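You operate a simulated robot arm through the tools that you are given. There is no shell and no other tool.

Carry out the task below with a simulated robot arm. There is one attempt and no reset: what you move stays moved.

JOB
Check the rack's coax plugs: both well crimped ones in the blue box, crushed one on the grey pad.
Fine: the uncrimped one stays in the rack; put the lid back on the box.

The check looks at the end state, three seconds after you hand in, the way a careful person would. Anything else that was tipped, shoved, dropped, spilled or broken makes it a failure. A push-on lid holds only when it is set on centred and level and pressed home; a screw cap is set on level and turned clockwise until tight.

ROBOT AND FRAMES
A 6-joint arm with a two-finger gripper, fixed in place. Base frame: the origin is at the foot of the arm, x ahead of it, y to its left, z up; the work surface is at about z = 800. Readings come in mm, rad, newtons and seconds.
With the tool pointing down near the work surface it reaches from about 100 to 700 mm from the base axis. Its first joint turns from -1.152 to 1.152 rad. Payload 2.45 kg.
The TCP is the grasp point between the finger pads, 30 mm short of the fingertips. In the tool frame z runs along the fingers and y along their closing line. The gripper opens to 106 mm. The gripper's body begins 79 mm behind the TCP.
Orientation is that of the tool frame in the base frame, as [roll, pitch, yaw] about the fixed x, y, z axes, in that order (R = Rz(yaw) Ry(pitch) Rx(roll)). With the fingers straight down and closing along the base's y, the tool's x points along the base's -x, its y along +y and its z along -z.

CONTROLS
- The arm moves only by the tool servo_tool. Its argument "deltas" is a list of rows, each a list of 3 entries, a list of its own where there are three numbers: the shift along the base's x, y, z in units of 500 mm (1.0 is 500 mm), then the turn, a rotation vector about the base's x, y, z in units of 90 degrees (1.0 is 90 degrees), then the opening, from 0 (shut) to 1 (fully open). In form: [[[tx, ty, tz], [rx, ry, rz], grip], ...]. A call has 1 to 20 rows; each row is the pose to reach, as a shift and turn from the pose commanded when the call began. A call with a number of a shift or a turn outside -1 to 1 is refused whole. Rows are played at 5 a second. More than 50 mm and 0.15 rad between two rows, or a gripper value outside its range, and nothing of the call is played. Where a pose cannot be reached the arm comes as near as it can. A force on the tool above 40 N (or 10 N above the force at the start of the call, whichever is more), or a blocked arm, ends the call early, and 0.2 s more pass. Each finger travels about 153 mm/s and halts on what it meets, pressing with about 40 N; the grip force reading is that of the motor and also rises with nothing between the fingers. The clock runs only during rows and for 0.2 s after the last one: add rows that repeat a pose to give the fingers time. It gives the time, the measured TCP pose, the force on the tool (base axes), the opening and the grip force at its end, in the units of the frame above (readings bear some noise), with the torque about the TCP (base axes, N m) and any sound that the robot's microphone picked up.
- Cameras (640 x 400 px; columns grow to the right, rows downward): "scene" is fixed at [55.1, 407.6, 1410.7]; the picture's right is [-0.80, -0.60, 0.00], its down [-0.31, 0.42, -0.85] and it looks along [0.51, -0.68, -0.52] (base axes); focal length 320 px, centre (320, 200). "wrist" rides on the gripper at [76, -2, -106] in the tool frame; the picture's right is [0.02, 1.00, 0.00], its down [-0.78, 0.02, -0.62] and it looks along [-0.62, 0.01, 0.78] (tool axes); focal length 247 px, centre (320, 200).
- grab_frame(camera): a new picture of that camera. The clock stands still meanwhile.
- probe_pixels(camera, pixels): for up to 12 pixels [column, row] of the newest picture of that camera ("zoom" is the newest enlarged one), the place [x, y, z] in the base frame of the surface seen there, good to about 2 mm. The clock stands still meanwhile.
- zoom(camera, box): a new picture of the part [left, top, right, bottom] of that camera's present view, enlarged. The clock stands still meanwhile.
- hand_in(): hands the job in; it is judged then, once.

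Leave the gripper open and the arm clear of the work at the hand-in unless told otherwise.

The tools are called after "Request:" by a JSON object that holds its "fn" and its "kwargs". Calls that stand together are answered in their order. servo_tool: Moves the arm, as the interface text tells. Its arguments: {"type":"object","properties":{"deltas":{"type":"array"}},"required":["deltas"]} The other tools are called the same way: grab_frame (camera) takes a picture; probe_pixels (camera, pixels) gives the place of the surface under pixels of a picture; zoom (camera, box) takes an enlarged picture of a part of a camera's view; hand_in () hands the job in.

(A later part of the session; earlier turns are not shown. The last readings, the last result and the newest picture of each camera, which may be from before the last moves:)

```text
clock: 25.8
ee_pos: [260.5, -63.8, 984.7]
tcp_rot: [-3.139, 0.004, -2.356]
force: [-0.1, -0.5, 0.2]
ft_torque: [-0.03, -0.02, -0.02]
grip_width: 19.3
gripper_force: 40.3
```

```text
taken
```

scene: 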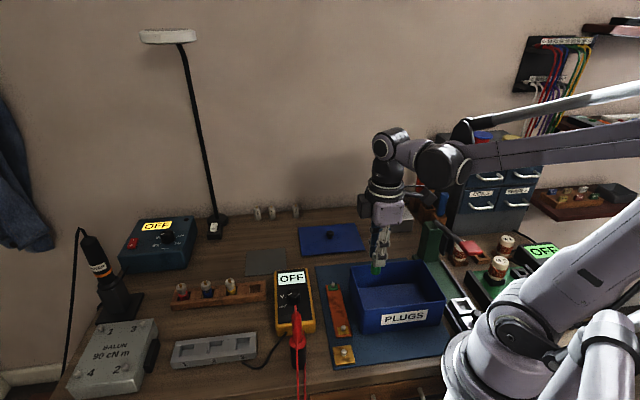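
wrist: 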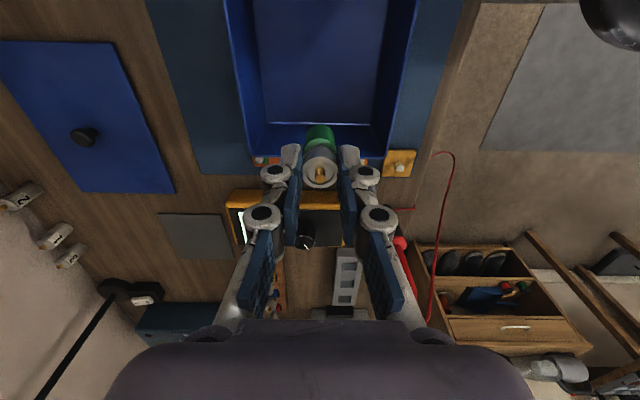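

The green plug hangs over the box's inside near one end. I'll probe the end wall to verify margin before lowering.

Request:
{"fn": "probe_pixels", "kwargs": {"camera": "wrist", "pixels": [[290, 124], [290, 140], [290, 155], [355, 124], [255, 156], [300, 100], [240, 80], [405, 60], [250, 100], [390, 100]]}}

Request:
{"fn": "zoom", "kwargs": {"camera": "scene", "box": [340, 220, 460, 340]}}

```text
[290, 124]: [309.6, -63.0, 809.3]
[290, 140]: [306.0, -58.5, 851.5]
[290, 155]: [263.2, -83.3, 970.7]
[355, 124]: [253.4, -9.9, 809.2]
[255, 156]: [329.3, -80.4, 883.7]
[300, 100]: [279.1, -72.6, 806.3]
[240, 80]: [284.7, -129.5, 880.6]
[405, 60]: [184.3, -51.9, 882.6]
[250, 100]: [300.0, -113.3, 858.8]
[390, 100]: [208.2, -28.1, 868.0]
```

```text
3.33 times, centred on (400, 280) of scene
```

zoom: 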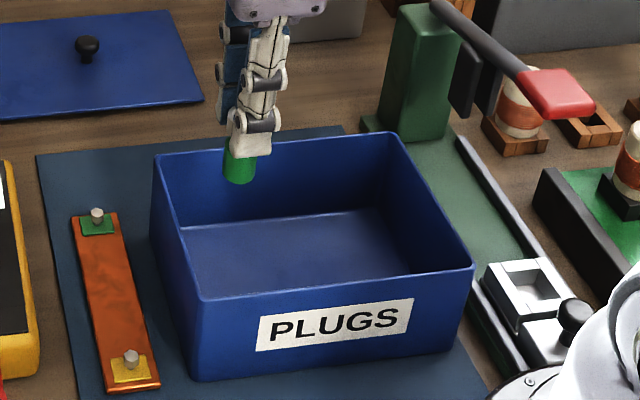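

End wall inside at u≈174; the plug at u≈140 has >20 mm margin. Lowering to TCP z≈874.

Request:
{"fn": "servo_tool", "kwargs": {"deltas": [[[0, 0, -0.03], [0, 0, 0], 0.1], [[0, 0, -0.07], [0, 0, 0], 0.1], [[0, 0, -0.11], [0, 0, 0], 0.1], [[0, 0, -0.15], [0, 0, 0], 0.1], [[0, 0, -0.19], [0, 0, 0], 0.1], [[0, 0, -0.215], [0, 0, 0], 0.1], [[0, 0, -0.222], [0, 0, 0], 0.1], [[0, 0, -0.224], [0, 0, 0], 0.1], [[0, 0, -0.226], [0, 0, 0], 0.1], [[0, 0, -0.226], [0, 0, 0], 0.1]]}}

Request:
{"fn": "zoom", "kwargs": {"camera": "scene", "box": [340, 220, 460, 340]}}

Request:
{"fn": "grab_frame", "kwargs": {"camera": "wrist"}}

```text
clock: 28.0
ee_pos: [262.3, -62.2, 872.1]
tcp_rot: [-3.139, 0.002, -2.359]
force: [0.1, 0.0, 0.1]
ft_torque: [-0.05, 0.03, -0.02]
grip_width: 18.9
gripper_force: 39.7
```

```text
3.33 times, centred on (400, 280) of scene
```

zoom: 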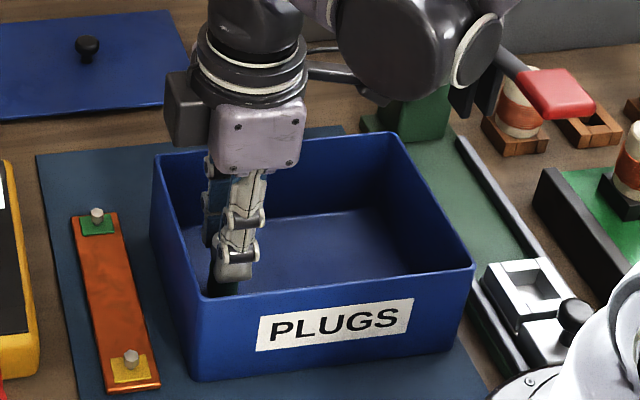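

```text
taken
```

wrist: 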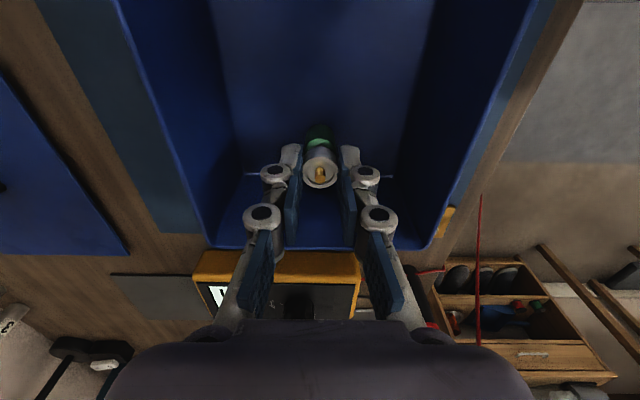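

No contact yet. Three more 1 mm steps.

Request:
{"fn": "servo_tool", "kwargs": {"deltas": [[[0, 0, -0.002], [0, 0, 0], 0.1], [[0, 0, -0.004], [0, 0, 0], 0.1], [[0, 0, -0.004], [0, 0, 0], 0.1]]}}

```text
clock: 28.8
ee_pos: [260.9, -62.7, 871.1]
tcp_rot: [-3.139, 0.003, -2.357]
force: [0.5, 0.1, -0.6]
ft_torque: [0.02, -0.01, -0.01]
grip_width: 19.1
gripper_force: 40.4
```

Request:
{"fn": "servo_tool", "kwargs": {"deltas": [[[0, 0, -0.0015], [0, 0, 0], 0.1], [[0, 0, -0.003], [0, 0, 0], 0.1], [[0, 0, -0.003], [0, 0, 0], 0.1]]}}

```text
clock: 29.6
ee_pos: [261.1, -62.7, 869.6]
tcp_rot: [-3.14, 0.003, -2.355]
force: [-0.7, -0.2, 0.1]
ft_torque: [-0.01, -0.01, -0.01]
grip_width: 19.0
gripper_force: 40.6
```

Request:
{"fn": "servo_tool", "kwargs": {"deltas": [[[0, 0, -0.0015], [0, 0, 0], 0.1], [[0, 0, -0.003], [0, 0, 0], 0.1], [[0, 0, -0.003], [0, 0, 0], 0.1]]}}

```text
clock: 30.4
ee_pos: [260.7, -63.0, 867.9]
tcp_rot: [-3.141, 0.002, -2.357]
force: [0.0, 1.9, 29.6]
ft_torque: [0.04, 0.03, 0.01]
grip_width: 19.1
gripper_force: 40.3
```

Contact at TCP z≈868 (29.6 N). Ease up 0.7 mm and release slowly, then rise.

Request:
{"fn": "servo_tool", "kwargs": {"deltas": [[[0, 0, 0.0014], [0, 0, 0], 0.1], [[0, 0, 0.0014], [0, 0, 0], 0.22], [[0, 0, 0.0014], [0, 0, 0], 0.35], [[0, 0, 0.0014], [0, 0, 0], 0.45], [[0, 0, 0.0014], [0, 0, 0], 0.45], [[0, 0, 0.03], [0, 0, 0], 0.45], [[0, 0, 0.08], [0, 0, 0], 0.45], [[0, 0, 0.15], [0, 0, 0], 0.45], [[0, 0, 0.22], [0, 0, 0], 0.45], [[0, 0, 0.265], [0, 0, 0], 0.45], [[0, 0, 0.265], [0, 0, 0], 0.45]]}}

Request:
{"fn": "grab_frame", "kwargs": {"camera": "wrist"}}

Request:
{"fn": "grab_frame", "kwargs": {"camera": "scene"}}

```text
clock: 32.8
ee_pos: [260.9, -62.8, 1001.0]
tcp_rot: [-3.141, 0.002, -2.359]
force: [0.4, -0.7, 0.6]
ft_torque: [0.03, 0.0, 0.0]
grip_width: 47.7
gripper_force: 0.0
```

```text
taken
```

wrist: 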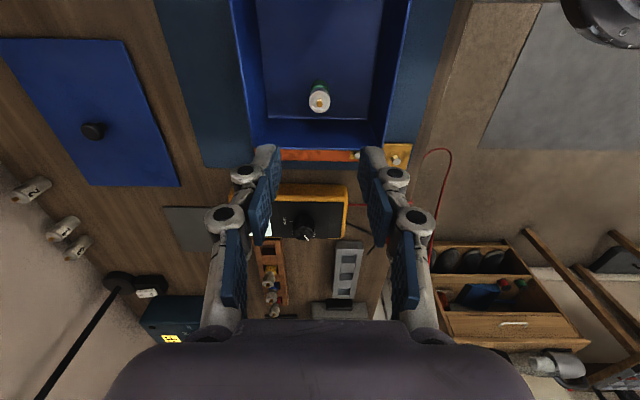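

```text
taken
```

scene: 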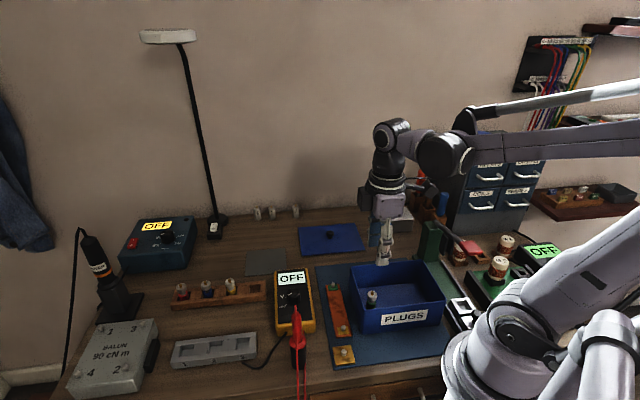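

Green stands upright in the box. Next the crushed blue plug: move above roughly (584,139) at z≈960.

Request:
{"fn": "servo_tool", "kwargs": {"deltas": [[[0.03, 0.02, 0], [0, 0, 0], 0.45], [[0.09, 0.056, 0], [0, 0, 0], 0.45], [[0.15, 0.094, 0], [0, 0, 0], 0.45], [[0.21, 0.131, 0], [0, 0, 0], 0.45], [[0.28, 0.175, 0], [0, 0, 0], 0.45], [[0.35, 0.219, 0], [0, 0, 0], 0.45], [[0.42, 0.263, 0], [0, 0, 0], 0.45], [[0.49, 0.306, 0], [0, 0, 0], 0.5], [[0.56, 0.35, -0.03], [0, 0, 0], 0.5], [[0.62, 0.388, -0.06], [0, 0, 0], 0.5], [[0.646, 0.404, -0.08], [0, 0, 0], 0.5], [[0.646, 0.404, -0.08], [0, 0, 0], 0.5]]}}

Request:
{"fn": "grab_frame", "kwargs": {"camera": "wrist"}}

Request:
{"fn": "zoom", "kwargs": {"camera": "wrist", "box": [270, 70, 370, 170]}}

```text
clock: 35.4
ee_pos: [585.3, 139.9, 961.3]
tcp_rot: [-3.14, 0.003, -2.357]
force: [0.5, -0.1, 0.8]
ft_torque: [0.02, 0.01, -0.03]
grip_width: 52.6
gripper_force: 0.1
```

```text
taken
```

wrist: 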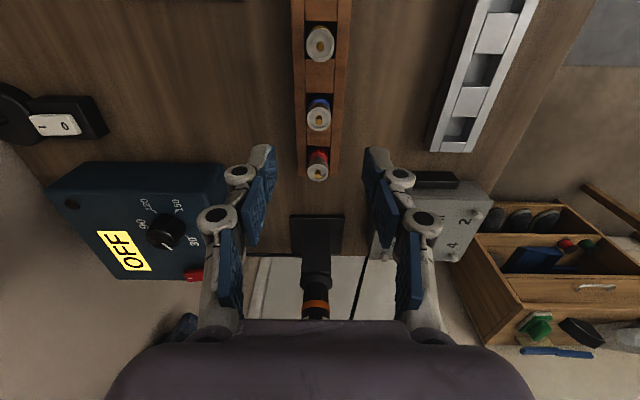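

```text
4.00 times, centred on (320, 120) of wrist
```

zoom: 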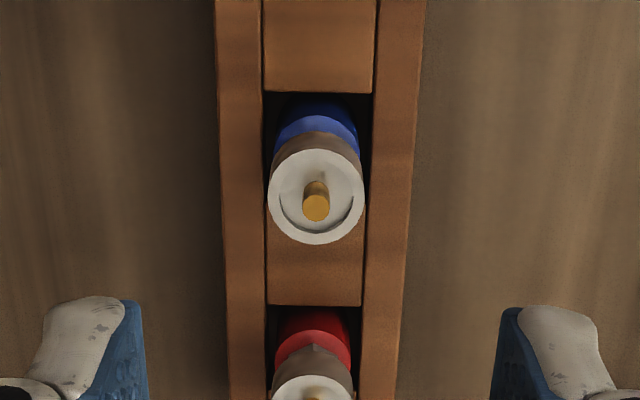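

Probing blue head rim, red head and the black stand beyond the rack.

Request:
{"fn": "probe_pixels", "kwargs": {"camera": "wrist", "pixels": [[309, 120], [329, 120], [319, 110], [319, 129], [318, 122], [309, 173], [326, 173], [318, 166], [318, 180], [318, 235], [316, 290], [300, 225]]}}

Request:
{"fn": "grab_frame", "kwargs": {"camera": "scene"}}

Request:
{"fn": "probe_pixels", "kwargs": {"camera": "scene", "pixels": [[94, 240], [97, 267], [110, 285], [115, 300], [92, 255], [104, 280], [130, 300], [187, 235], [187, 262]]}}

```text
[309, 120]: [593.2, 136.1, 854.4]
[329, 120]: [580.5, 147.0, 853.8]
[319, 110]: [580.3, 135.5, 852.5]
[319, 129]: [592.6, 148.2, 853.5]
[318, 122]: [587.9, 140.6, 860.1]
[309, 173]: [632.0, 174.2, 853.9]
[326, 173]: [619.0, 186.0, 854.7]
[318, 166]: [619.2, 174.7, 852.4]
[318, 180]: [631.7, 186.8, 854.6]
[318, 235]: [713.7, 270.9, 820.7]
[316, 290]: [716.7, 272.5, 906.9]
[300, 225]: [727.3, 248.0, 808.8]
```

```text
taken
```

scene: 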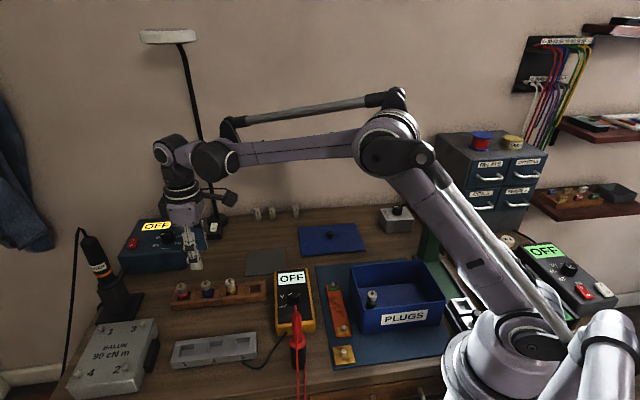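

```text
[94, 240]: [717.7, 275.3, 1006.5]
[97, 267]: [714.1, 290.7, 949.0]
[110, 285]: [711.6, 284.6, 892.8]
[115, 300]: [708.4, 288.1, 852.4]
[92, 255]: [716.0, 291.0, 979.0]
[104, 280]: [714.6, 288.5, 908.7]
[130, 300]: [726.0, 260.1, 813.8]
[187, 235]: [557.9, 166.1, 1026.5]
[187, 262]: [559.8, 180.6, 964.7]
```

Blue head centre ≈ (586.6,141.5). Stand is 130 mm beyond the rack, no conflict. Descend to z≈868 and close on blue.

Request:
{"fn": "servo_tool", "kwargs": {"deltas": [[[0.0036, 0.0034, -0.04], [0, 0, 0], 0.5], [[0.0036, 0.0034, -0.09], [0, 0, 0], 0.5], [[0.0036, 0.0034, -0.14], [0, 0, 0], 0.5], [[0.0036, 0.0034, -0.17], [0, 0, 0], 0.5], [[0.0036, 0.0034, -0.183], [0, 0, 0], 0.5], [[0.0036, 0.0034, -0.183], [0, 0, 0], 0.5]]}}

Request:
{"fn": "grab_frame", "kwargs": {"camera": "wrist"}}

Request:
{"fn": "zoom", "kwargs": {"camera": "scene", "box": [150, 220, 280, 320]}}

```text
clock: 36.8
ee_pos: [587.4, 140.2, 868.9]
tcp_rot: [-3.141, 0.002, -2.357]
force: [0.1, 0.7, 0.8]
ft_torque: [0.02, 0.03, 0.04]
grip_width: 53.0
gripper_force: 0.2
```

```text
taken
```

wrist: 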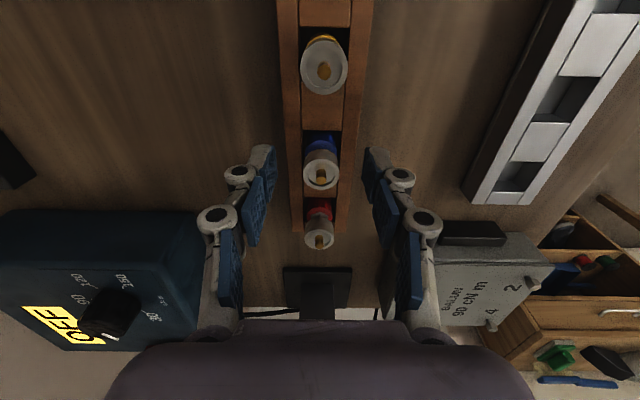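

```text
4.00 times, centred on (215, 270) of scene
```

zoom: 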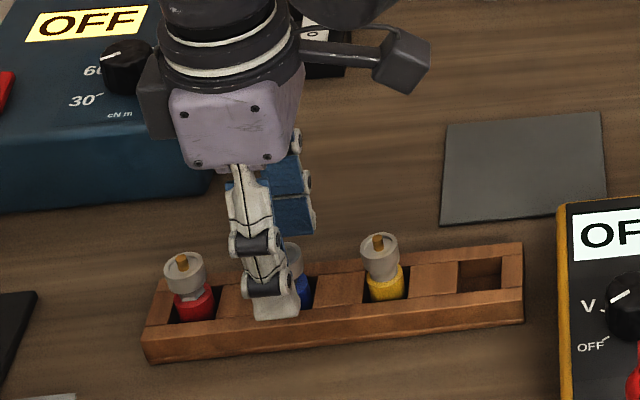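

Blue head is centred at wrist (320,173) between the fingers. Close and lift slowly.

Request:
{"fn": "servo_tool", "kwargs": {"deltas": [[[0, 0, 0], [0, 0, 0], 0.35], [[0, 0, 0], [0, 0, 0], 0.2], [[0, 0, 0], [0, 0, 0], 0.1], [[0, 0, 0], [0, 0, 0], 0.1], [[0, 0, 0.01], [0, 0, 0], 0.1], [[0, 0, 0.025], [0, 0, 0], 0.1], [[0, 0, 0.045], [0, 0, 0], 0.1], [[0, 0, 0.07], [0, 0, 0], 0.1], [[0, 0, 0.1], [0, 0, 0], 0.1], [[0, 0, 0.14], [0, 0, 0], 0.1], [[0, 0, 0.18], [0, 0, 0], 0.1], [[0, 0, 0.18], [0, 0, 0], 0.1]]}}

Request:
{"fn": "grab_frame", "kwargs": {"camera": "wrist"}}

Request:
{"fn": "zoom", "kwargs": {"camera": "scene", "box": [150, 200, 300, 320]}}

```text
clock: 39.4
ee_pos: [586.8, 140.0, 958.3]
tcp_rot: [-3.138, 0.001, -2.358]
force: [0.8, -0.5, -0.9]
ft_torque: [0.0, 0.03, 0.02]
grip_width: 19.1
gripper_force: 40.1
```

```text
taken
```

wrist: 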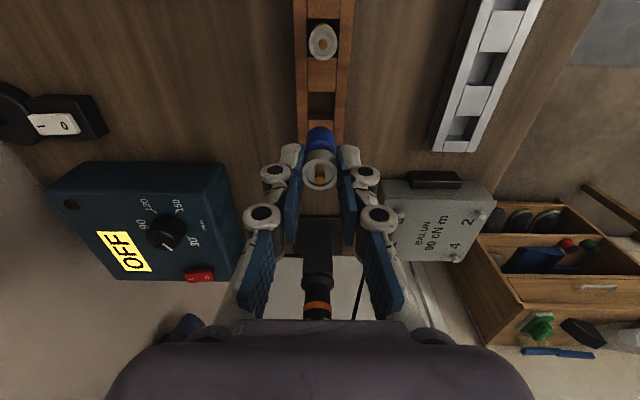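

```text
3.33 times, centred on (225, 260) of scene
```

zoom: 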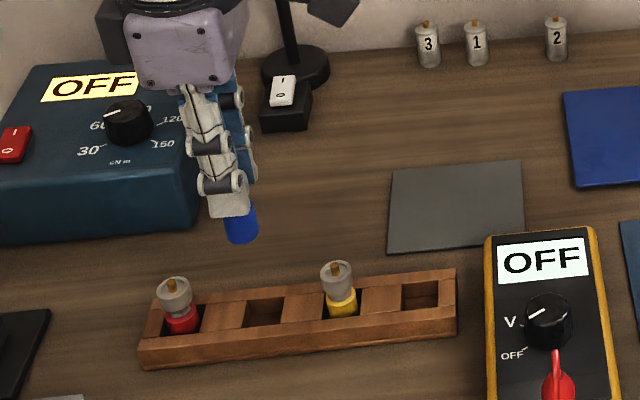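

Blue is held upright. The grey pad's centre is ≈ (570,-36), top z≈804.8. Carry blue there, and descend to z≈870.

Request:
{"fn": "servo_tool", "kwargs": {"deltas": [[[-0.002, -0.025, 0.0], [0, 0, 0], 0.1], [[-0.007, -0.08, 0.0], [0, 0, 0], 0.1], [[-0.013, -0.14, 0], [0, 0, 0], 0.1], [[-0.019, -0.2, 0], [0, 0, 0], 0.1], [[-0.025, -0.26, 0], [0, 0, 0], 0.1], [[-0.03, -0.32, 0], [0, 0, 0], 0.1], [[-0.033, -0.352, 0], [0, 0, 0], 0.1], [[-0.033, -0.352, -0.04], [0, 0, 0], 0.1], [[-0.033, -0.352, -0.09], [0, 0, 0], 0.1], [[-0.033, -0.352, -0.14], [0, 0, 0], 0.1], [[-0.033, -0.352, -0.165], [0, 0, 0], 0.1], [[-0.033, -0.352, -0.177], [0, 0, 0], 0.1], [[-0.033, -0.352, -0.177], [0, 0, 0], 0.1]]}}

Request:
{"fn": "zoom", "kwargs": {"camera": "scene", "box": [200, 200, 330, 300]}}

Request:
{"fn": "grab_frame", "kwargs": {"camera": "wrist"}}

```text
clock: 42.2
ee_pos: [570.0, -36.2, 869.9]
tcp_rot: [-3.142, 0.002, -2.358]
force: [0.6, 0.2, -0.9]
ft_torque: [0.0, 0.0, -0.04]
grip_width: 19.2
gripper_force: 39.9
```

```text
4.00 times, centred on (265, 250) of scene
```

zoom: 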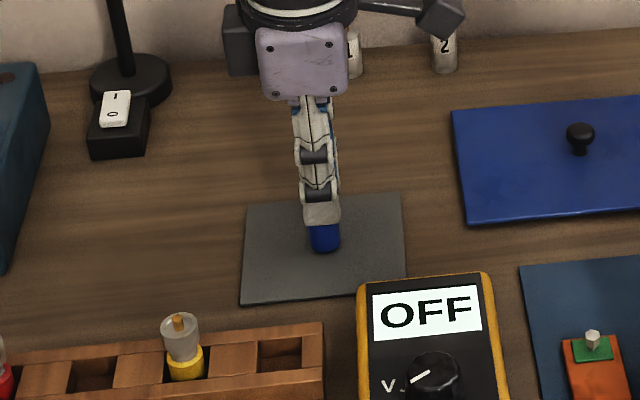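

```text
taken
```

wrist: 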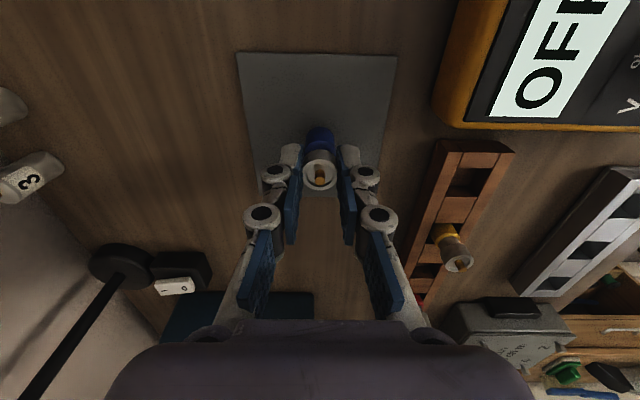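

Blue hangs just above the pad's middle. Lowering in small steps.

Request:
{"fn": "servo_tool", "kwargs": {"deltas": [[[0, 0, -0.0015], [0, 0, 0], 0.1], [[0, 0, -0.003], [0, 0, 0], 0.1], [[0, 0, -0.0045], [0, 0, 0], 0.1], [[0, 0, -0.0045], [0, 0, 0], 0.1]]}}

```text
clock: 43.2
ee_pos: [567.9, -35.0, 867.8]
tcp_rot: [-3.14, 0.001, -2.359]
force: [-0.8, 0.0, -0.6]
ft_torque: [0.01, -0.03, -0.01]
grip_width: 18.8
gripper_force: 39.6
```

Request:
{"fn": "servo_tool", "kwargs": {"deltas": [[[0, 0, -0.0015], [0, 0, 0], 0.1], [[0, 0, -0.003], [0, 0, 0], 0.1], [[0, 0, -0.003], [0, 0, 0], 0.1]]}}

```text
clock: 44.0
ee_pos: [568.2, -36.3, 865.7]
tcp_rot: [-3.14, 0.002, -2.358]
force: [0.6, 0.1, -0.4]
ft_torque: [-0.01, 0.0, 0.02]
grip_width: 19.0
gripper_force: 40.4
```

Request:
{"fn": "servo_tool", "kwargs": {"deltas": [[[0, 0, -0.0015], [0, 0, 0], 0.1], [[0, 0, -0.003], [0, 0, 0], 0.1], [[0, 0, -0.003], [0, 0, 0], 0.1]]}}

```text
clock: 44.8
ee_pos: [569.0, -35.0, 865.6]
tcp_rot: [-3.14, 0.0, -2.357]
force: [3.0, -2.9, 25.4]
ft_torque: [-0.07, -0.1, -0.02]
grip_width: 19.2
gripper_force: 40.4
```

Contact (25 N). Ease up 0.6 mm, release slowly, and rise.

Request:
{"fn": "servo_tool", "kwargs": {"deltas": [[[0, 0, 0.0012], [0, 0, 0], 0.1], [[0, 0, 0.0012], [0, 0, 0], 0.22], [[0, 0, 0.0012], [0, 0, 0], 0.35], [[0, 0, 0.0012], [0, 0, 0], 0.5], [[0, 0, 0.0012], [0, 0, 0], 0.5], [[0, 0, 0.03], [0, 0, 0], 0.5], [[0, 0, 0.08], [0, 0, 0], 0.5], [[0, 0, 0.14], [0, 0, 0], 0.5], [[0, 0, 0.19], [0, 0, 0], 0.5], [[0, 0, 0.19], [0, 0, 0], 0.5]]}}

Request:
{"fn": "zoom", "kwargs": {"camera": "scene", "box": [200, 200, 330, 300]}}

Request:
{"fn": "grab_frame", "kwargs": {"camera": "wrist"}}

```text
clock: 47.0
ee_pos: [568.6, -35.6, 960.7]
tcp_rot: [-3.139, 0.002, -2.359]
force: [0.5, 0.2, -0.3]
ft_torque: [0.01, -0.01, 0.01]
grip_width: 52.6
gripper_force: 0.0
```

```text
4.00 times, centred on (265, 250) of scene
```

zoom: 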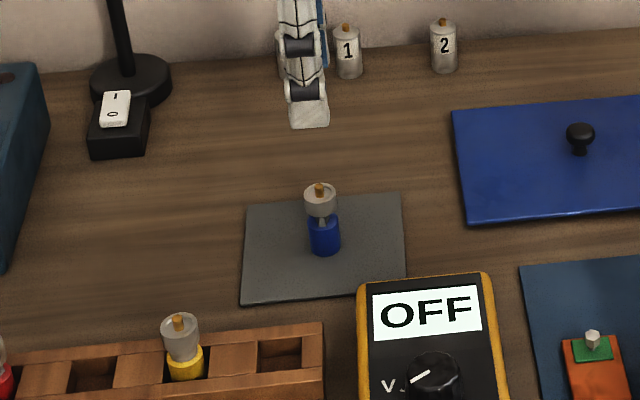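

```text
taken
```

wrist: 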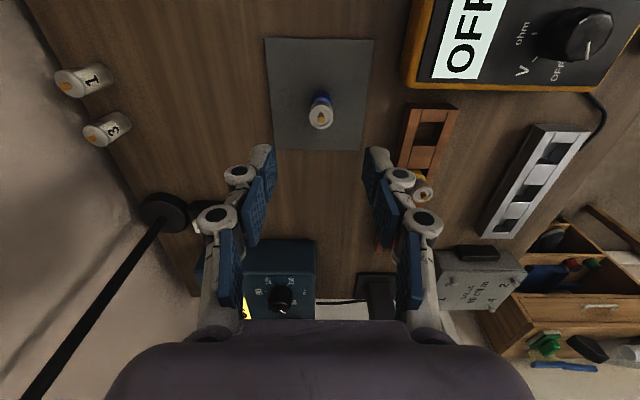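

Blue stands on the pad. Now to red: go above (625,180) at z≈960, gripper half open.

Request:
{"fn": "servo_tool", "kwargs": {"deltas": [[[0.01, 0.04, 0], [0, 0, 0], 0.5], [[0.026, 0.1, 0], [0, 0, 0], 0.5], [[0.045, 0.17, 0], [0, 0, 0], 0.5], [[0.063, 0.24, 0], [0, 0, 0], 0.5], [[0.081, 0.31, 0], [0, 0, 0], 0.5], [[0.1, 0.38, 0], [0, 0, 0], 0.5], [[0.113, 0.4316, 0], [0, 0, 0], 0.5], [[0.113, 0.4316, 0], [0, 0, 0], 0.5]]}}

Request:
{"fn": "grab_frame", "kwargs": {"camera": "wrist"}}

Request:
{"fn": "grab_frame", "kwargs": {"camera": "scene"}}

Request:
{"fn": "zoom", "kwargs": {"camera": "wrist", "box": [270, 70, 370, 170]}}

```text
clock: 48.8
ee_pos: [627.5, 179.5, 960.0]
tcp_rot: [-3.141, 0.0, -2.359]
force: [0.6, 0.7, -0.2]
ft_torque: [-0.03, 0.0, 0.01]
grip_width: 53.0
gripper_force: 0.1
```

```text
taken
```

wrist: 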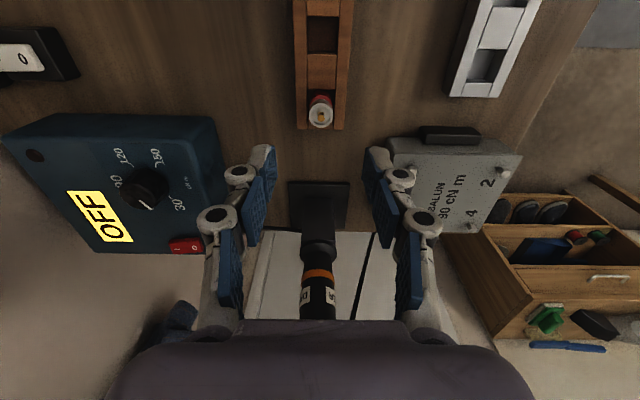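

```text
taken
```

scene: 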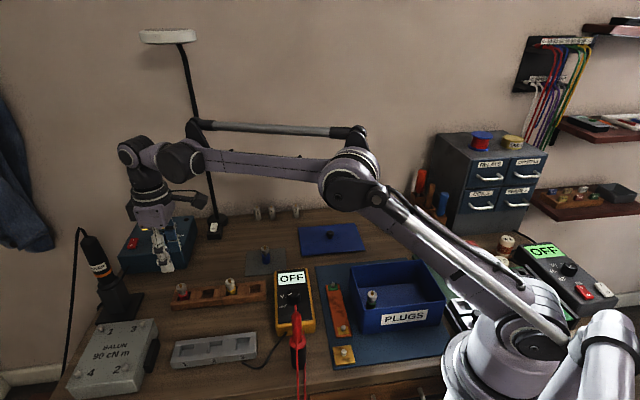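

```text
4.00 times, centred on (320, 120) of wrist
```

zoom: 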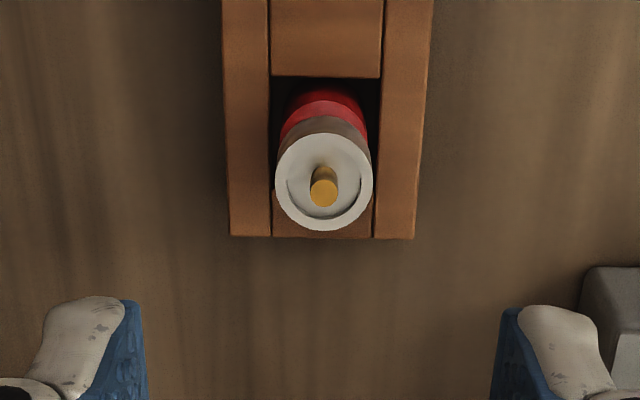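

Red head shows at wrist (320,116). Probe its rim plus the nearby tester and grey balun block for clearance.

Request:
{"fn": "probe_pixels", "kwargs": {"camera": "wrist", "pixels": [[310, 116], [331, 116], [321, 106], [321, 126], [320, 117], [210, 120], [222, 180], [190, 160], [400, 145], [430, 128], [410, 180], [316, 250]]}}

```text
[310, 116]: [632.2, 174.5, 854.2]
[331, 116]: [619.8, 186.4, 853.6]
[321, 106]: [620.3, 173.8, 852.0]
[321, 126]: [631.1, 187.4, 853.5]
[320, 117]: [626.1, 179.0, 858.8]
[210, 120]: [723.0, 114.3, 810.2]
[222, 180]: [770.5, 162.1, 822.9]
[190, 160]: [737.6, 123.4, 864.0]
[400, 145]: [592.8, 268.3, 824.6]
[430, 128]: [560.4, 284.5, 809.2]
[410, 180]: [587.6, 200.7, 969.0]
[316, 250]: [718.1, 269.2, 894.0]
```

Red centre (625.9,180.5); I'm aligned and neighbours are ~90 mm away. Descend to z≈868.

Request:
{"fn": "servo_tool", "kwargs": {"deltas": [[[0, 0, -0.04], [0, 0, 0], 0.5], [[0, 0, -0.09], [0, 0, 0], 0.5], [[0, 0, -0.14], [0, 0, 0], 0.5], [[0, 0, -0.17], [0, 0, 0], 0.5], [[0, 0, -0.183], [0, 0, 0], 0.5], [[0, 0, -0.183], [0, 0, 0], 0.5]]}}

Request:
{"fn": "grab_frame", "kwargs": {"camera": "wrist"}}

Request:
{"fn": "zoom", "kwargs": {"camera": "scene", "box": [120, 220, 250, 320]}}

```text
clock: 50.2
ee_pos: [626.4, 179.3, 868.8]
tcp_rot: [-3.14, 0.002, -2.358]
force: [0.5, -0.2, -0.4]
ft_torque: [0.06, 0.01, 0.0]
grip_width: 52.7
gripper_force: 0.0
```

```text
taken
```

wrist: 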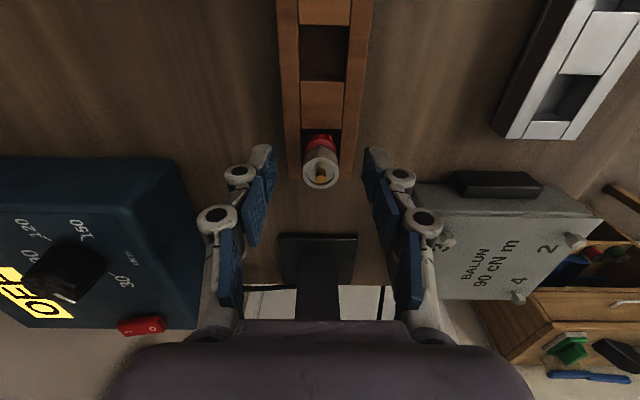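

```text
4.00 times, centred on (185, 270) of scene
```

zoom: 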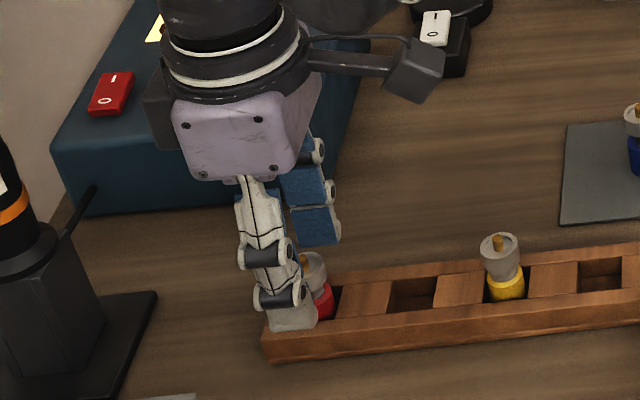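

Red is centred between fingers. Close, then lift slowly.

Request:
{"fn": "servo_tool", "kwargs": {"deltas": [[[0, 0, 0], [0, 0, 0], 0.35], [[0, 0, 0], [0, 0, 0], 0.2], [[0, 0, 0], [0, 0, 0], 0.1], [[0, 0, 0], [0, 0, 0], 0.1], [[0, 0, 0.01], [0, 0, 0], 0.1], [[0, 0, 0.025], [0, 0, 0], 0.1], [[0, 0, 0.045], [0, 0, 0], 0.1], [[0, 0, 0.07], [0, 0, 0], 0.1], [[0, 0, 0.1], [0, 0, 0], 0.1], [[0, 0, 0.14], [0, 0, 0], 0.1], [[0, 0, 0.19], [0, 0, 0], 0.1], [[0, 0, 0.235], [0, 0, 0], 0.1], [[0, 0, 0.235], [0, 0, 0], 0.1]]}}

Request:
{"fn": "grab_frame", "kwargs": {"camera": "wrist"}}

Request:
{"fn": "zoom", "kwargs": {"camera": "scene", "box": [120, 200, 270, 320]}}

Request:
{"fn": "zoom", "kwargs": {"camera": "wrist", "box": [270, 110, 370, 210]}}

```text
clock: 53.0
ee_pos: [623.8, 180.0, 985.2]
tcp_rot: [-3.14, 0.002, -2.359]
force: [-0.5, 0.2, 0.0]
ft_torque: [0.03, -0.02, 0.01]
grip_width: 19.3
gripper_force: 40.0
```

```text
taken
```

wrist: 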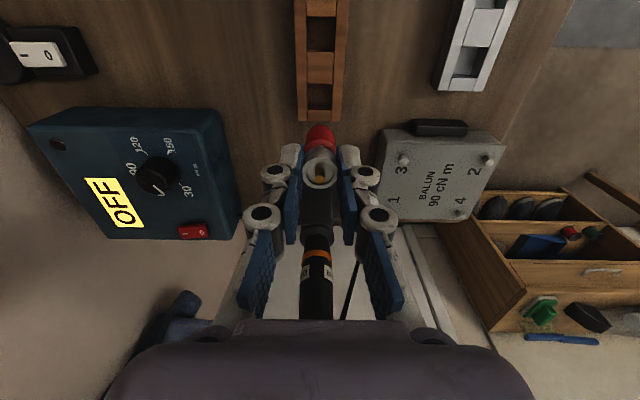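

```text
3.33 times, centred on (195, 260) of scene
```

zoom: 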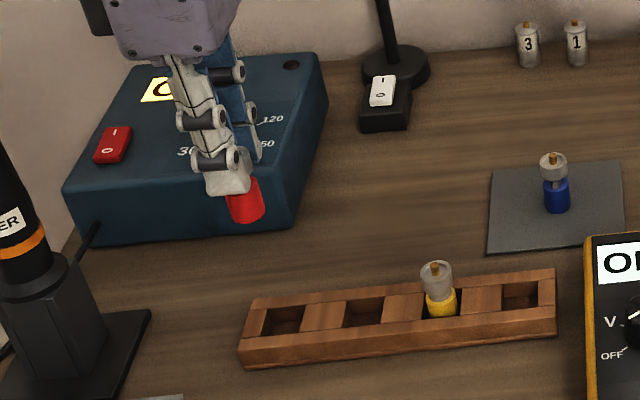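

```text
4.00 times, centred on (320, 160) of wrist
```

zoom: 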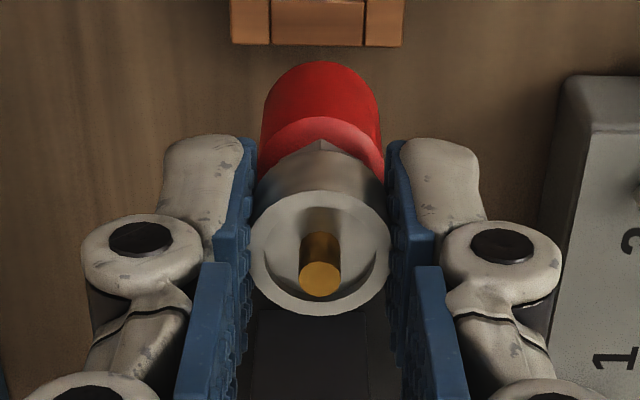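

Red's hex neck is fine and it's held upright. Carry at z≈985 to above the other spot in the box (227,-97).

Request:
{"fn": "servo_tool", "kwargs": {"deltas": [[[-0.03, -0.021, 0], [0, 0, 0], 0.1], [[-0.08, -0.056, 0], [0, 0, 0], 0.1], [[-0.14, -0.0975, 0], [0, 0, 0], 0.1], [[-0.2, -0.139, 0], [0, 0, 0], 0.1], [[-0.26, -0.181, 0], [0, 0, 0], 0.1], [[-0.32, -0.223, 0], [0, 0, 0], 0.1], [[-0.38, -0.2646, 0], [0, 0, 0], 0.1], [[-0.44, -0.3064, 0], [0, 0, 0], 0.1], [[-0.5, -0.348, 0], [0, 0, 0], 0.1], [[-0.56, -0.39, 0], [0, 0, 0], 0.1], [[-0.62, -0.4317, 0], [0, 0, 0], 0.1], [[-0.68, -0.4735, 0], [0, 0, 0], 0.1], [[-0.74, -0.515, 0], [0, 0, 0], 0.1], [[-0.78, -0.543, 0], [0, 0, 0], 0.1], [[-0.7974, -0.5552, 0], [0, 0, 0], 0.1], [[-0.7974, -0.5552, 0], [0, 0, 0], 0.1]]}}

Request:
{"fn": "grab_frame", "kwargs": {"camera": "wrist"}}

Request:
{"fn": "grab_frame", "kwargs": {"camera": "scene"}}

```text
clock: 56.4
ee_pos: [226.5, -97.1, 985.3]
tcp_rot: [-3.139, 0.003, -2.357]
force: [0.8, -0.3, -0.2]
ft_torque: [0.01, 0.01, 0.01]
grip_width: 19.2
gripper_force: 40.1
```

```text
taken
```

wrist: 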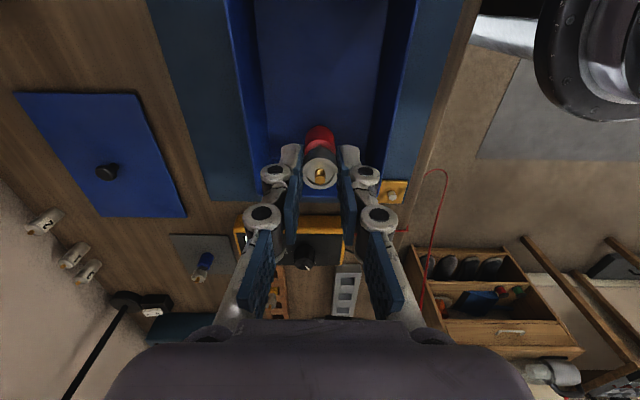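

```text
taken
```

scene: 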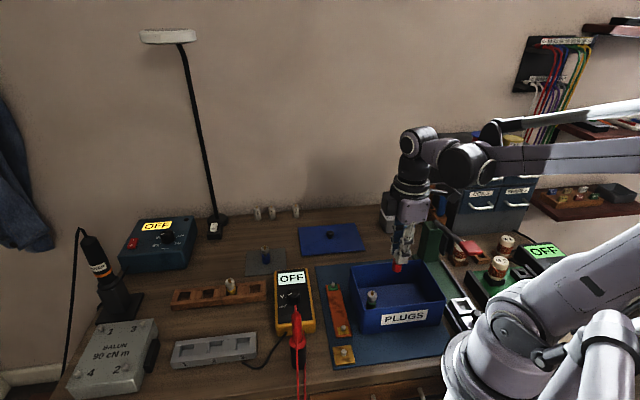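

Red hangs over the empty half of the box, 48 mm from green. Lower partly to z≈900 and check the camera housing's clearance to the lever.

Request:
{"fn": "servo_tool", "kwargs": {"deltas": [[[0, 0, -0.03], [0, 0, 0], 0.1], [[0, 0, -0.07], [0, 0, 0], 0.1], [[0, 0, -0.11], [0, 0, 0], 0.1], [[0, 0, -0.15], [0, 0, 0], 0.1], [[0, 0, -0.17], [0, 0, 0], 0.1], [[0, 0, -0.17], [0, 0, 0], 0.1]]}}

Request:
{"fn": "zoom", "kwargs": {"camera": "scene", "box": [340, 190, 490, 330]}}

Request:
{"fn": "grab_frame", "kwargs": {"camera": "wrist"}}

```text
clock: 57.8
ee_pos: [226.6, -96.5, 900.3]
tcp_rot: [-3.14, 0.001, -2.356]
force: [0.0, 0.7, -0.4]
ft_torque: [0.0, 0.04, 0.01]
grip_width: 19.1
gripper_force: 40.1
```

```text
2.86 times, centred on (415, 260) of scene
```

zoom: 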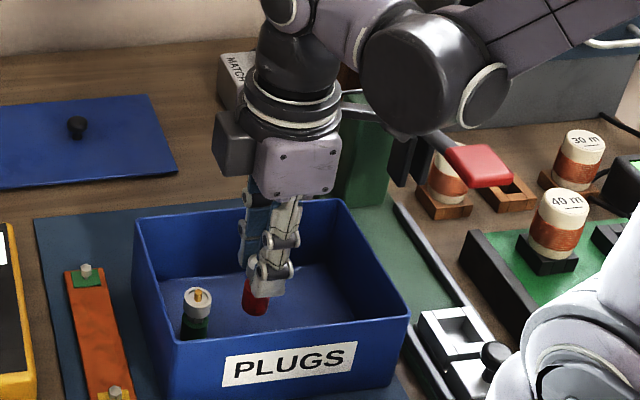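

```text
taken
```

wrist: 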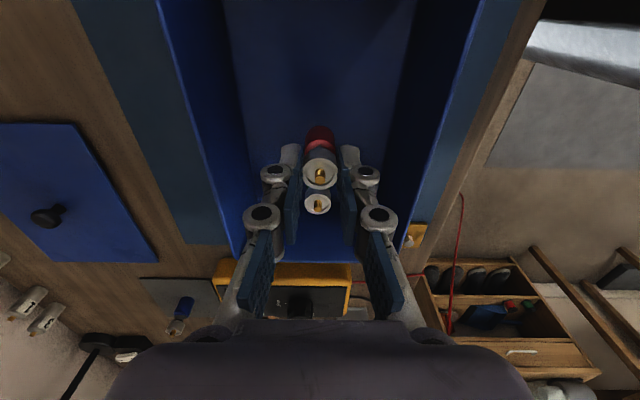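

The wrist's dark joint appears near the red lever handle in this view; I'll probe both to check real clearance before going lower.

Request:
{"fn": "probe_pixels", "kwargs": {"camera": "scene", "pixels": [[450, 216], [450, 233], [445, 234], [471, 248], [462, 240], [440, 236], [435, 230], [475, 232], [472, 222], [430, 226], [442, 250], [460, 232]]}}

Request:
{"fn": "zoom", "kwargs": {"camera": "scene", "box": [410, 190, 500, 260]}}

```text
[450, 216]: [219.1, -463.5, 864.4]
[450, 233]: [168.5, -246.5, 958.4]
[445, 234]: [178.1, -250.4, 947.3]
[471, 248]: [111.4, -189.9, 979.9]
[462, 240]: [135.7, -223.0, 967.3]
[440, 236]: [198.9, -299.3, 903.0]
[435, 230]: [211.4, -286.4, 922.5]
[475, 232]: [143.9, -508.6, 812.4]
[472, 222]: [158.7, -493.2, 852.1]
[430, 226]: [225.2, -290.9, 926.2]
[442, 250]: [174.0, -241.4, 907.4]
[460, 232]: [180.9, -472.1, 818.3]
```

```text
5.71 times, centred on (455, 225) of scene
```

zoom: 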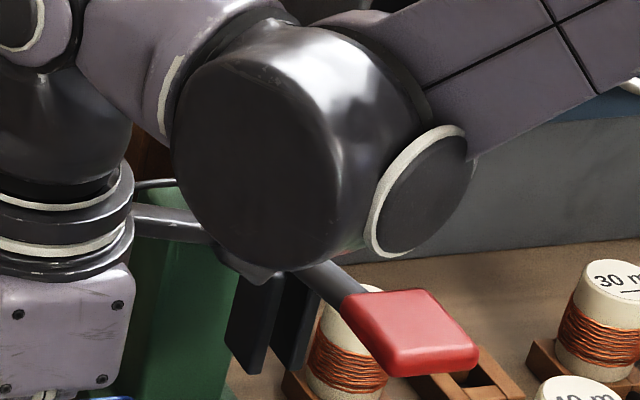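

Those probes referred to an older scene frame; I'll probe the fresh zoom picture instead.

Request:
{"fn": "probe_pixels", "kwargs": {"camera": "zoom", "pixels": [[250, 150], [270, 258], [300, 255], [420, 190], [400, 245], [400, 325], [330, 282], [170, 220], [225, 225], [250, 265], [260, 320], [340, 200]]}}

```text
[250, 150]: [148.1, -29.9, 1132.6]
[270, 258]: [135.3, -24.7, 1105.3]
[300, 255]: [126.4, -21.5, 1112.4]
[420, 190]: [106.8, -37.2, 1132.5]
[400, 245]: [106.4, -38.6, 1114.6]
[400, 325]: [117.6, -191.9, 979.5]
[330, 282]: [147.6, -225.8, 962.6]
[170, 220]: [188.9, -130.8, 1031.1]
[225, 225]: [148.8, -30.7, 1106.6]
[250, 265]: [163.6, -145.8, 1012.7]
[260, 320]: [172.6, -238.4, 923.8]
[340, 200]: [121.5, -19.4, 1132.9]
```

The wrist joint is over 100 mm above the lever, and the camera housing (163,-146) is ~65 mm from the handle (117,-192): clear. Continue down to z≈872.

Request:
{"fn": "servo_tool", "kwargs": {"deltas": [[[0, 0, -0.02], [0, 0, 0], 0.1], [[0, 0, -0.04], [0, 0, 0], 0.1], [[0, 0, -0.052], [0, 0, 0], 0.1], [[0, 0, -0.058], [0, 0, 0], 0.1], [[0, 0, -0.06], [0, 0, 0], 0.1], [[0, 0, -0.0615], [0, 0, 0], 0.1], [[0, 0, -0.0615], [0, 0, 0], 0.1]]}}

```text
clock: 59.4
ee_pos: [226.7, -98.1, 869.5]
tcp_rot: [-3.139, 0.001, -2.357]
force: [0.1, -0.2, -0.4]
ft_torque: [-0.01, 0.02, -0.03]
grip_width: 18.9
gripper_force: 40.8
```

Request:
{"fn": "servo_tool", "kwargs": {"deltas": [[[0, 0, -0.0015], [0, 0, 0], 0.1], [[0, 0, -0.003], [0, 0, 0], 0.1], [[0, 0, -0.003], [0, 0, 0], 0.1]]}}

```text
clock: 60.2
ee_pos: [227.0, -96.8, 869.3]
tcp_rot: [-3.139, 0.0, -2.359]
force: [1.4, -1.5, 31.5]
ft_torque: [0.0, -0.08, 0.02]
grip_width: 19.1
gripper_force: 39.8
```

Contact (31.5 N). Ease up 0.7 mm, release, and rise straight up.

Request:
{"fn": "servo_tool", "kwargs": {"deltas": [[[0, 0, 0.0014], [0, 0, 0], 0.1], [[0, 0, 0.0014], [0, 0, 0], 0.22], [[0, 0, 0.0014], [0, 0, 0], 0.35], [[0, 0, 0.0014], [0, 0, 0], 0.45], [[0, 0, 0.0014], [0, 0, 0], 0.45], [[0, 0, 0.03], [0, 0, 0], 0.45], [[0, 0, 0.08], [0, 0, 0], 0.45], [[0, 0, 0.15], [0, 0, 0], 0.45], [[0, 0, 0.22], [0, 0, 0], 0.45], [[0, 0, 0.263], [0, 0, 0], 0.45], [[0, 0, 0.263], [0, 0, 0], 0.45]]}}

Request:
{"fn": "grab_frame", "kwargs": {"camera": "wrist"}}

Request:
{"fn": "grab_frame", "kwargs": {"camera": "scene"}}

Request:
{"fn": "zoom", "kwargs": {"camera": "scene", "box": [335, 240, 455, 340]}}

```text
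clock: 62.6
ee_pos: [225.8, -95.6, 1000.6]
tcp_rot: [-3.142, 0.002, -2.357]
force: [-1.1, -0.2, -0.9]
ft_torque: [0.0, -0.03, 0.01]
grip_width: 47.7
gripper_force: 0.0
```

```text
taken
```

wrist: 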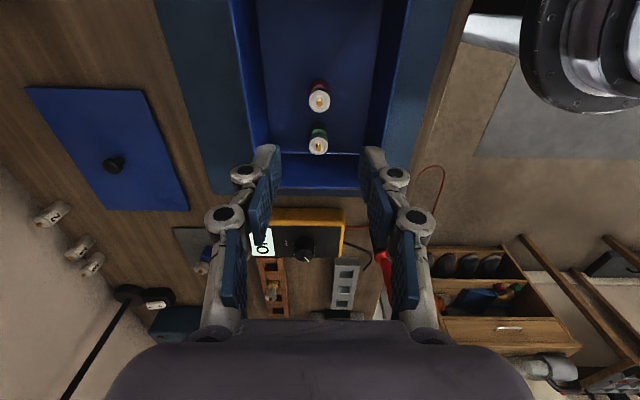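

```text
taken
```

scene: 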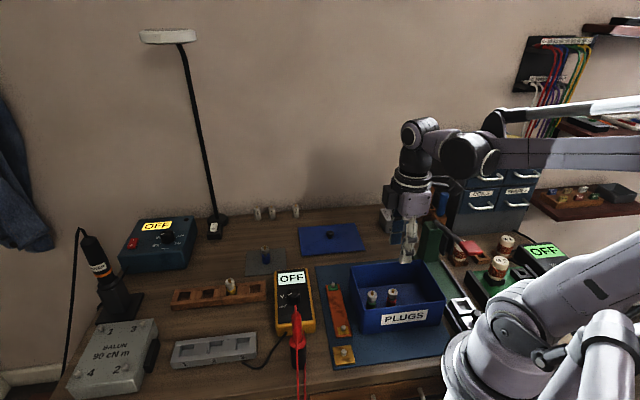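

```text
4.00 times, centred on (395, 290) of scene
```

zoom: 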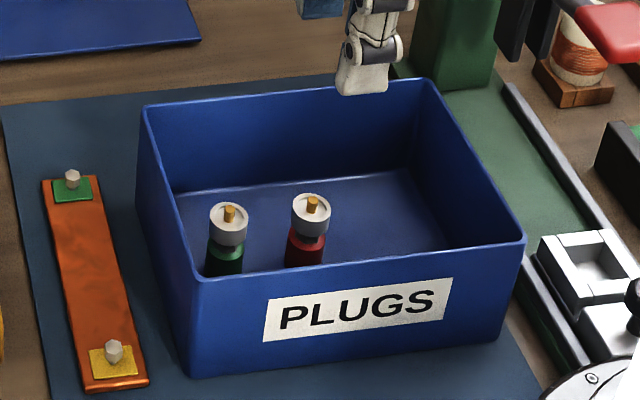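

Both green and red stand upright in the box, and the box hasn't shifted. Now fetch the lid: back to above its parked spot (same commanded spot as released).

Request:
{"fn": "servo_tool", "kwargs": {"deltas": [[[0.02, -0.01, 0], [0, 0, 0], 0.45], [[0.07, -0.0345, 0], [0, 0, 0], 0.45], [[0.14, -0.069, 0], [0, 0, 0], 0.45], [[0.21, -0.1035, 0], [0, 0, 0], 0.45], [[0.28, -0.138, 0], [0, 0, 0], 0.5], [[0.35, -0.1726, 0], [0, 0, 0], 0.5], [[0.42, -0.207, 0], [0, 0, 0], 0.5], [[0.48, -0.2367, 0], [0, 0, 0], 0.5], [[0.5119, -0.2524, -0.02], [0, 0, 0], 0.5], [[0.5119, -0.2524, -0.1], [0, 0, 0], 0.5], [[0.5119, -0.2524, -0.1], [0, 0, 0], 0.5]]}}

Request:
{"fn": "grab_frame", "kwargs": {"camera": "wrist"}}

Request:
{"fn": "zoom", "kwargs": {"camera": "wrist", "box": [220, 40, 420, 200]}}

```text
clock: 65.0
ee_pos: [483.8, -225.6, 948.7]
tcp_rot: [-3.139, 0.001, -2.357]
force: [-0.2, 0.0, 0.4]
ft_torque: [0.02, -0.03, -0.01]
grip_width: 53.0
gripper_force: 0.0
```

```text
taken
```

wrist: 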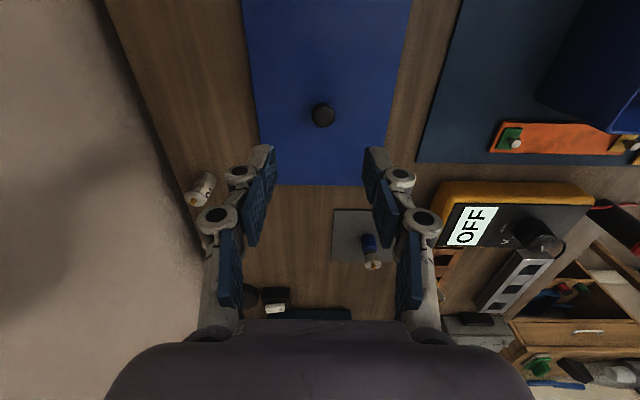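

```text
2.50 times, centred on (320, 120) of wrist
```

zoom: 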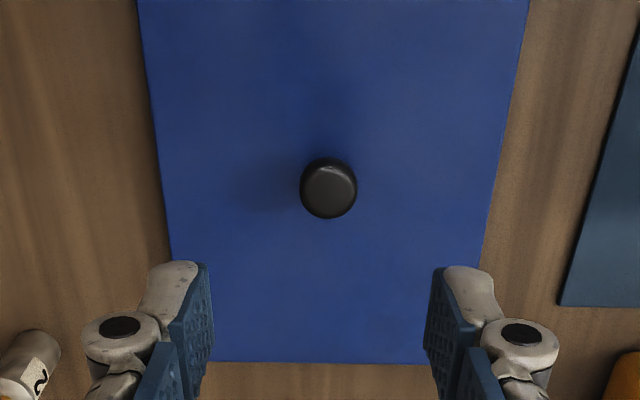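

Probe the knob's rim to confirm alignment before descending.

Request:
{"fn": "probe_pixels", "kwargs": {"camera": "wrist", "pixels": [[313, 115], [333, 115], [323, 105], [323, 124], [323, 113], [262, 110], [385, 110], [275, 180], [375, 180], [323, 184]]}}

Request:
{"fn": "servo_tool", "kwargs": {"deltas": [[[0, 0, 0], [0, 0, 0], 0.5]]}}

Request:
{"fn": "servo_tool", "kwargs": {"deltas": [[[0, 0, 0], [0, 0, 0], 0.5]]}}

```text
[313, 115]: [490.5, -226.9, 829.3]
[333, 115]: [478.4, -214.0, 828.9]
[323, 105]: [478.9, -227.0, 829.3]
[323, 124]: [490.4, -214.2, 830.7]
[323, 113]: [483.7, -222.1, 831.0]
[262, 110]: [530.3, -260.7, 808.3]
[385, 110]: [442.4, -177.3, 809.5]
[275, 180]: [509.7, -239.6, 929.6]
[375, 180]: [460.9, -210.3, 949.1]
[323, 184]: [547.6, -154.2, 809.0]
```

```text
clock: 65.4
ee_pos: [484.5, -224.3, 948.2]
tcp_rot: [-3.14, 0.002, -2.36]
force: [0.0, -0.1, 0.4]
ft_torque: [-0.03, 0.0, 0.02]
grip_width: 53.1
gripper_force: 0.1
```

```text
clock: 65.8
ee_pos: [484.8, -225.3, 950.2]
tcp_rot: [-3.141, 0.002, -2.358]
force: [0.2, 0.8, -0.4]
ft_torque: [-0.01, -0.03, 0.0]
grip_width: 53.1
gripper_force: 0.0
```

Knob centre is (484.6,-220.5); my TCP averages (484.4,-225.1), so about 3 mm off along the closing line. I'll shift (-2.1,+2.1), then descend to z≈843.4 where it was released and look.

Request:
{"fn": "servo_tool", "kwargs": {"deltas": [[[-0.0042, 0.0042, -0.04], [0, 0, 0], 0.5], [[-0.0042, 0.0042, -0.09], [0, 0, 0], 0.5], [[-0.0042, 0.0042, -0.14], [0, 0, 0], 0.5], [[-0.0042, 0.0042, -0.18], [0, 0, 0], 0.5], [[-0.0042, 0.0042, -0.202], [0, 0, 0], 0.5], [[-0.0042, 0.0042, -0.212], [0, 0, 0], 0.5], [[-0.0042, 0.0042, -0.212], [0, 0, 0], 0.5]]}}

Request:
{"fn": "grab_frame", "kwargs": {"camera": "wrist"}}

Request:
{"fn": "servo_tool", "kwargs": {"deltas": [[[0, 0, 0], [0, 0, 0], 0.5]]}}

Request:
{"fn": "servo_tool", "kwargs": {"deltas": [[[0, 0, 0], [0, 0, 0], 0.5]]}}

```text
clock: 67.4
ee_pos: [480.1, -222.0, 843.3]
tcp_rot: [-3.141, 0.001, -2.356]
force: [-0.4, 0.1, -0.1]
ft_torque: [0.01, 0.02, -0.01]
grip_width: 52.7
gripper_force: 0.1
```

```text
taken
```

wrist: 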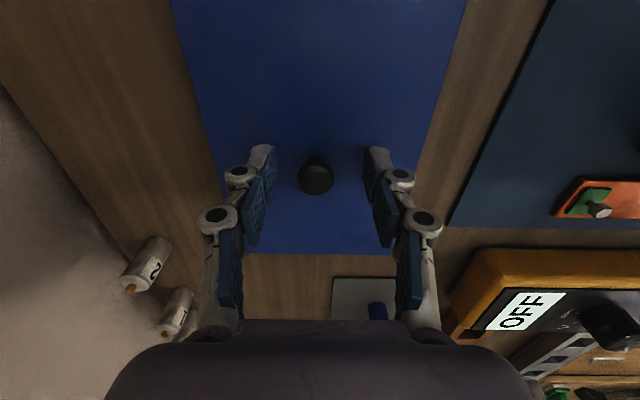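

```text
clock: 67.8
ee_pos: [481.2, -221.6, 844.3]
tcp_rot: [-3.14, 0.002, -2.357]
force: [0.4, 0.1, 0.0]
ft_torque: [0.02, 0.01, 0.03]
grip_width: 53.1
gripper_force: 0.1
```

```text
clock: 68.2
ee_pos: [480.9, -221.5, 845.0]
tcp_rot: [-3.139, 0.003, -2.357]
force: [0.0, 0.4, 0.4]
ft_torque: [-0.02, 0.05, -0.01]
grip_width: 53.0
gripper_force: 0.0
```

The knob at wrist (316,177) is ~2 mm left of the finger midline (320). Shift +2 mm across and close on it.

Request:
{"fn": "servo_tool", "kwargs": {"deltas": [[[0.0028, -0.0028, 0], [0, 0, 0], 0.5], [[0.0028, -0.0028, 0], [0, 0, 0], 0.5]]}}

Request:
{"fn": "grab_frame", "kwargs": {"camera": "wrist"}}

```text
clock: 68.8
ee_pos: [480.7, -222.7, 844.7]
tcp_rot: [-3.14, 0.002, -2.358]
force: [0.0, 0.6, 1.5]
ft_torque: [0.0, 0.03, -0.02]
grip_width: 53.0
gripper_force: 0.2
```

```text
taken
```

wrist: 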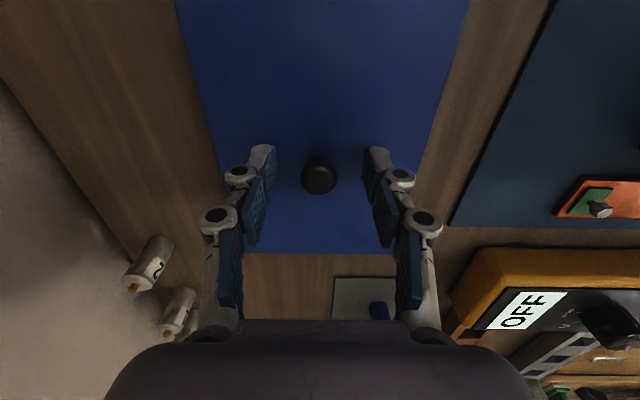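

Knob now at (319,176), centred. Close and lift the lid.

Request:
{"fn": "servo_tool", "kwargs": {"deltas": [[[0, 0, 0], [0, 0, 0], 0.3], [[0, 0, 0], [0, 0, 0], 0.1], [[0, 0, 0], [0, 0, 0], 0.05], [[0, 0, 0], [0, 0, 0], 0.05], [[0, 0, 0.004], [0, 0, 0], 0.05], [[0, 0, 0.01], [0, 0, 0], 0.05], [[0, 0, 0.03], [0, 0, 0], 0.05], [[0, 0, 0.07], [0, 0, 0], 0.05], [[0, 0, 0.12], [0, 0, 0], 0.05], [[0, 0, 0.18], [0, 0, 0], 0.05], [[0, 0, 0.25], [0, 0, 0], 0.05], [[0, 0, 0.31], [0, 0, 0], 0.05], [[0, 0, 0.31], [0, 0, 0], 0.05]]}}

Request:
{"fn": "grab_frame", "kwargs": {"camera": "wrist"}}

Request:
{"fn": "zoom", "kwargs": {"camera": "scene", "box": [250, 150, 410, 270]}}

```text
clock: 71.6
ee_pos: [481.5, -223.5, 998.6]
tcp_rot: [-3.14, 0.002, -2.359]
force: [0.4, 0.4, -0.7]
ft_torque: [0.01, -0.02, 0.04]
grip_width: 19.1
gripper_force: 39.8
```

```text
taken
```

wrist: 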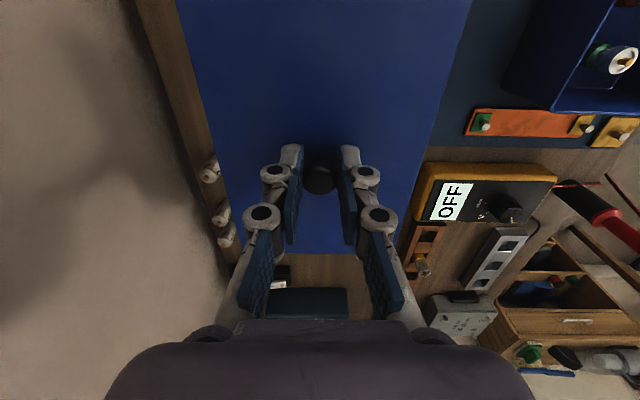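

```text
3.33 times, centred on (330, 210) of scene
```

zoom: 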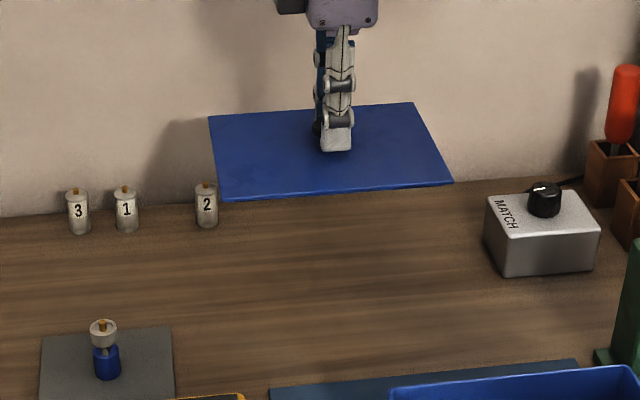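

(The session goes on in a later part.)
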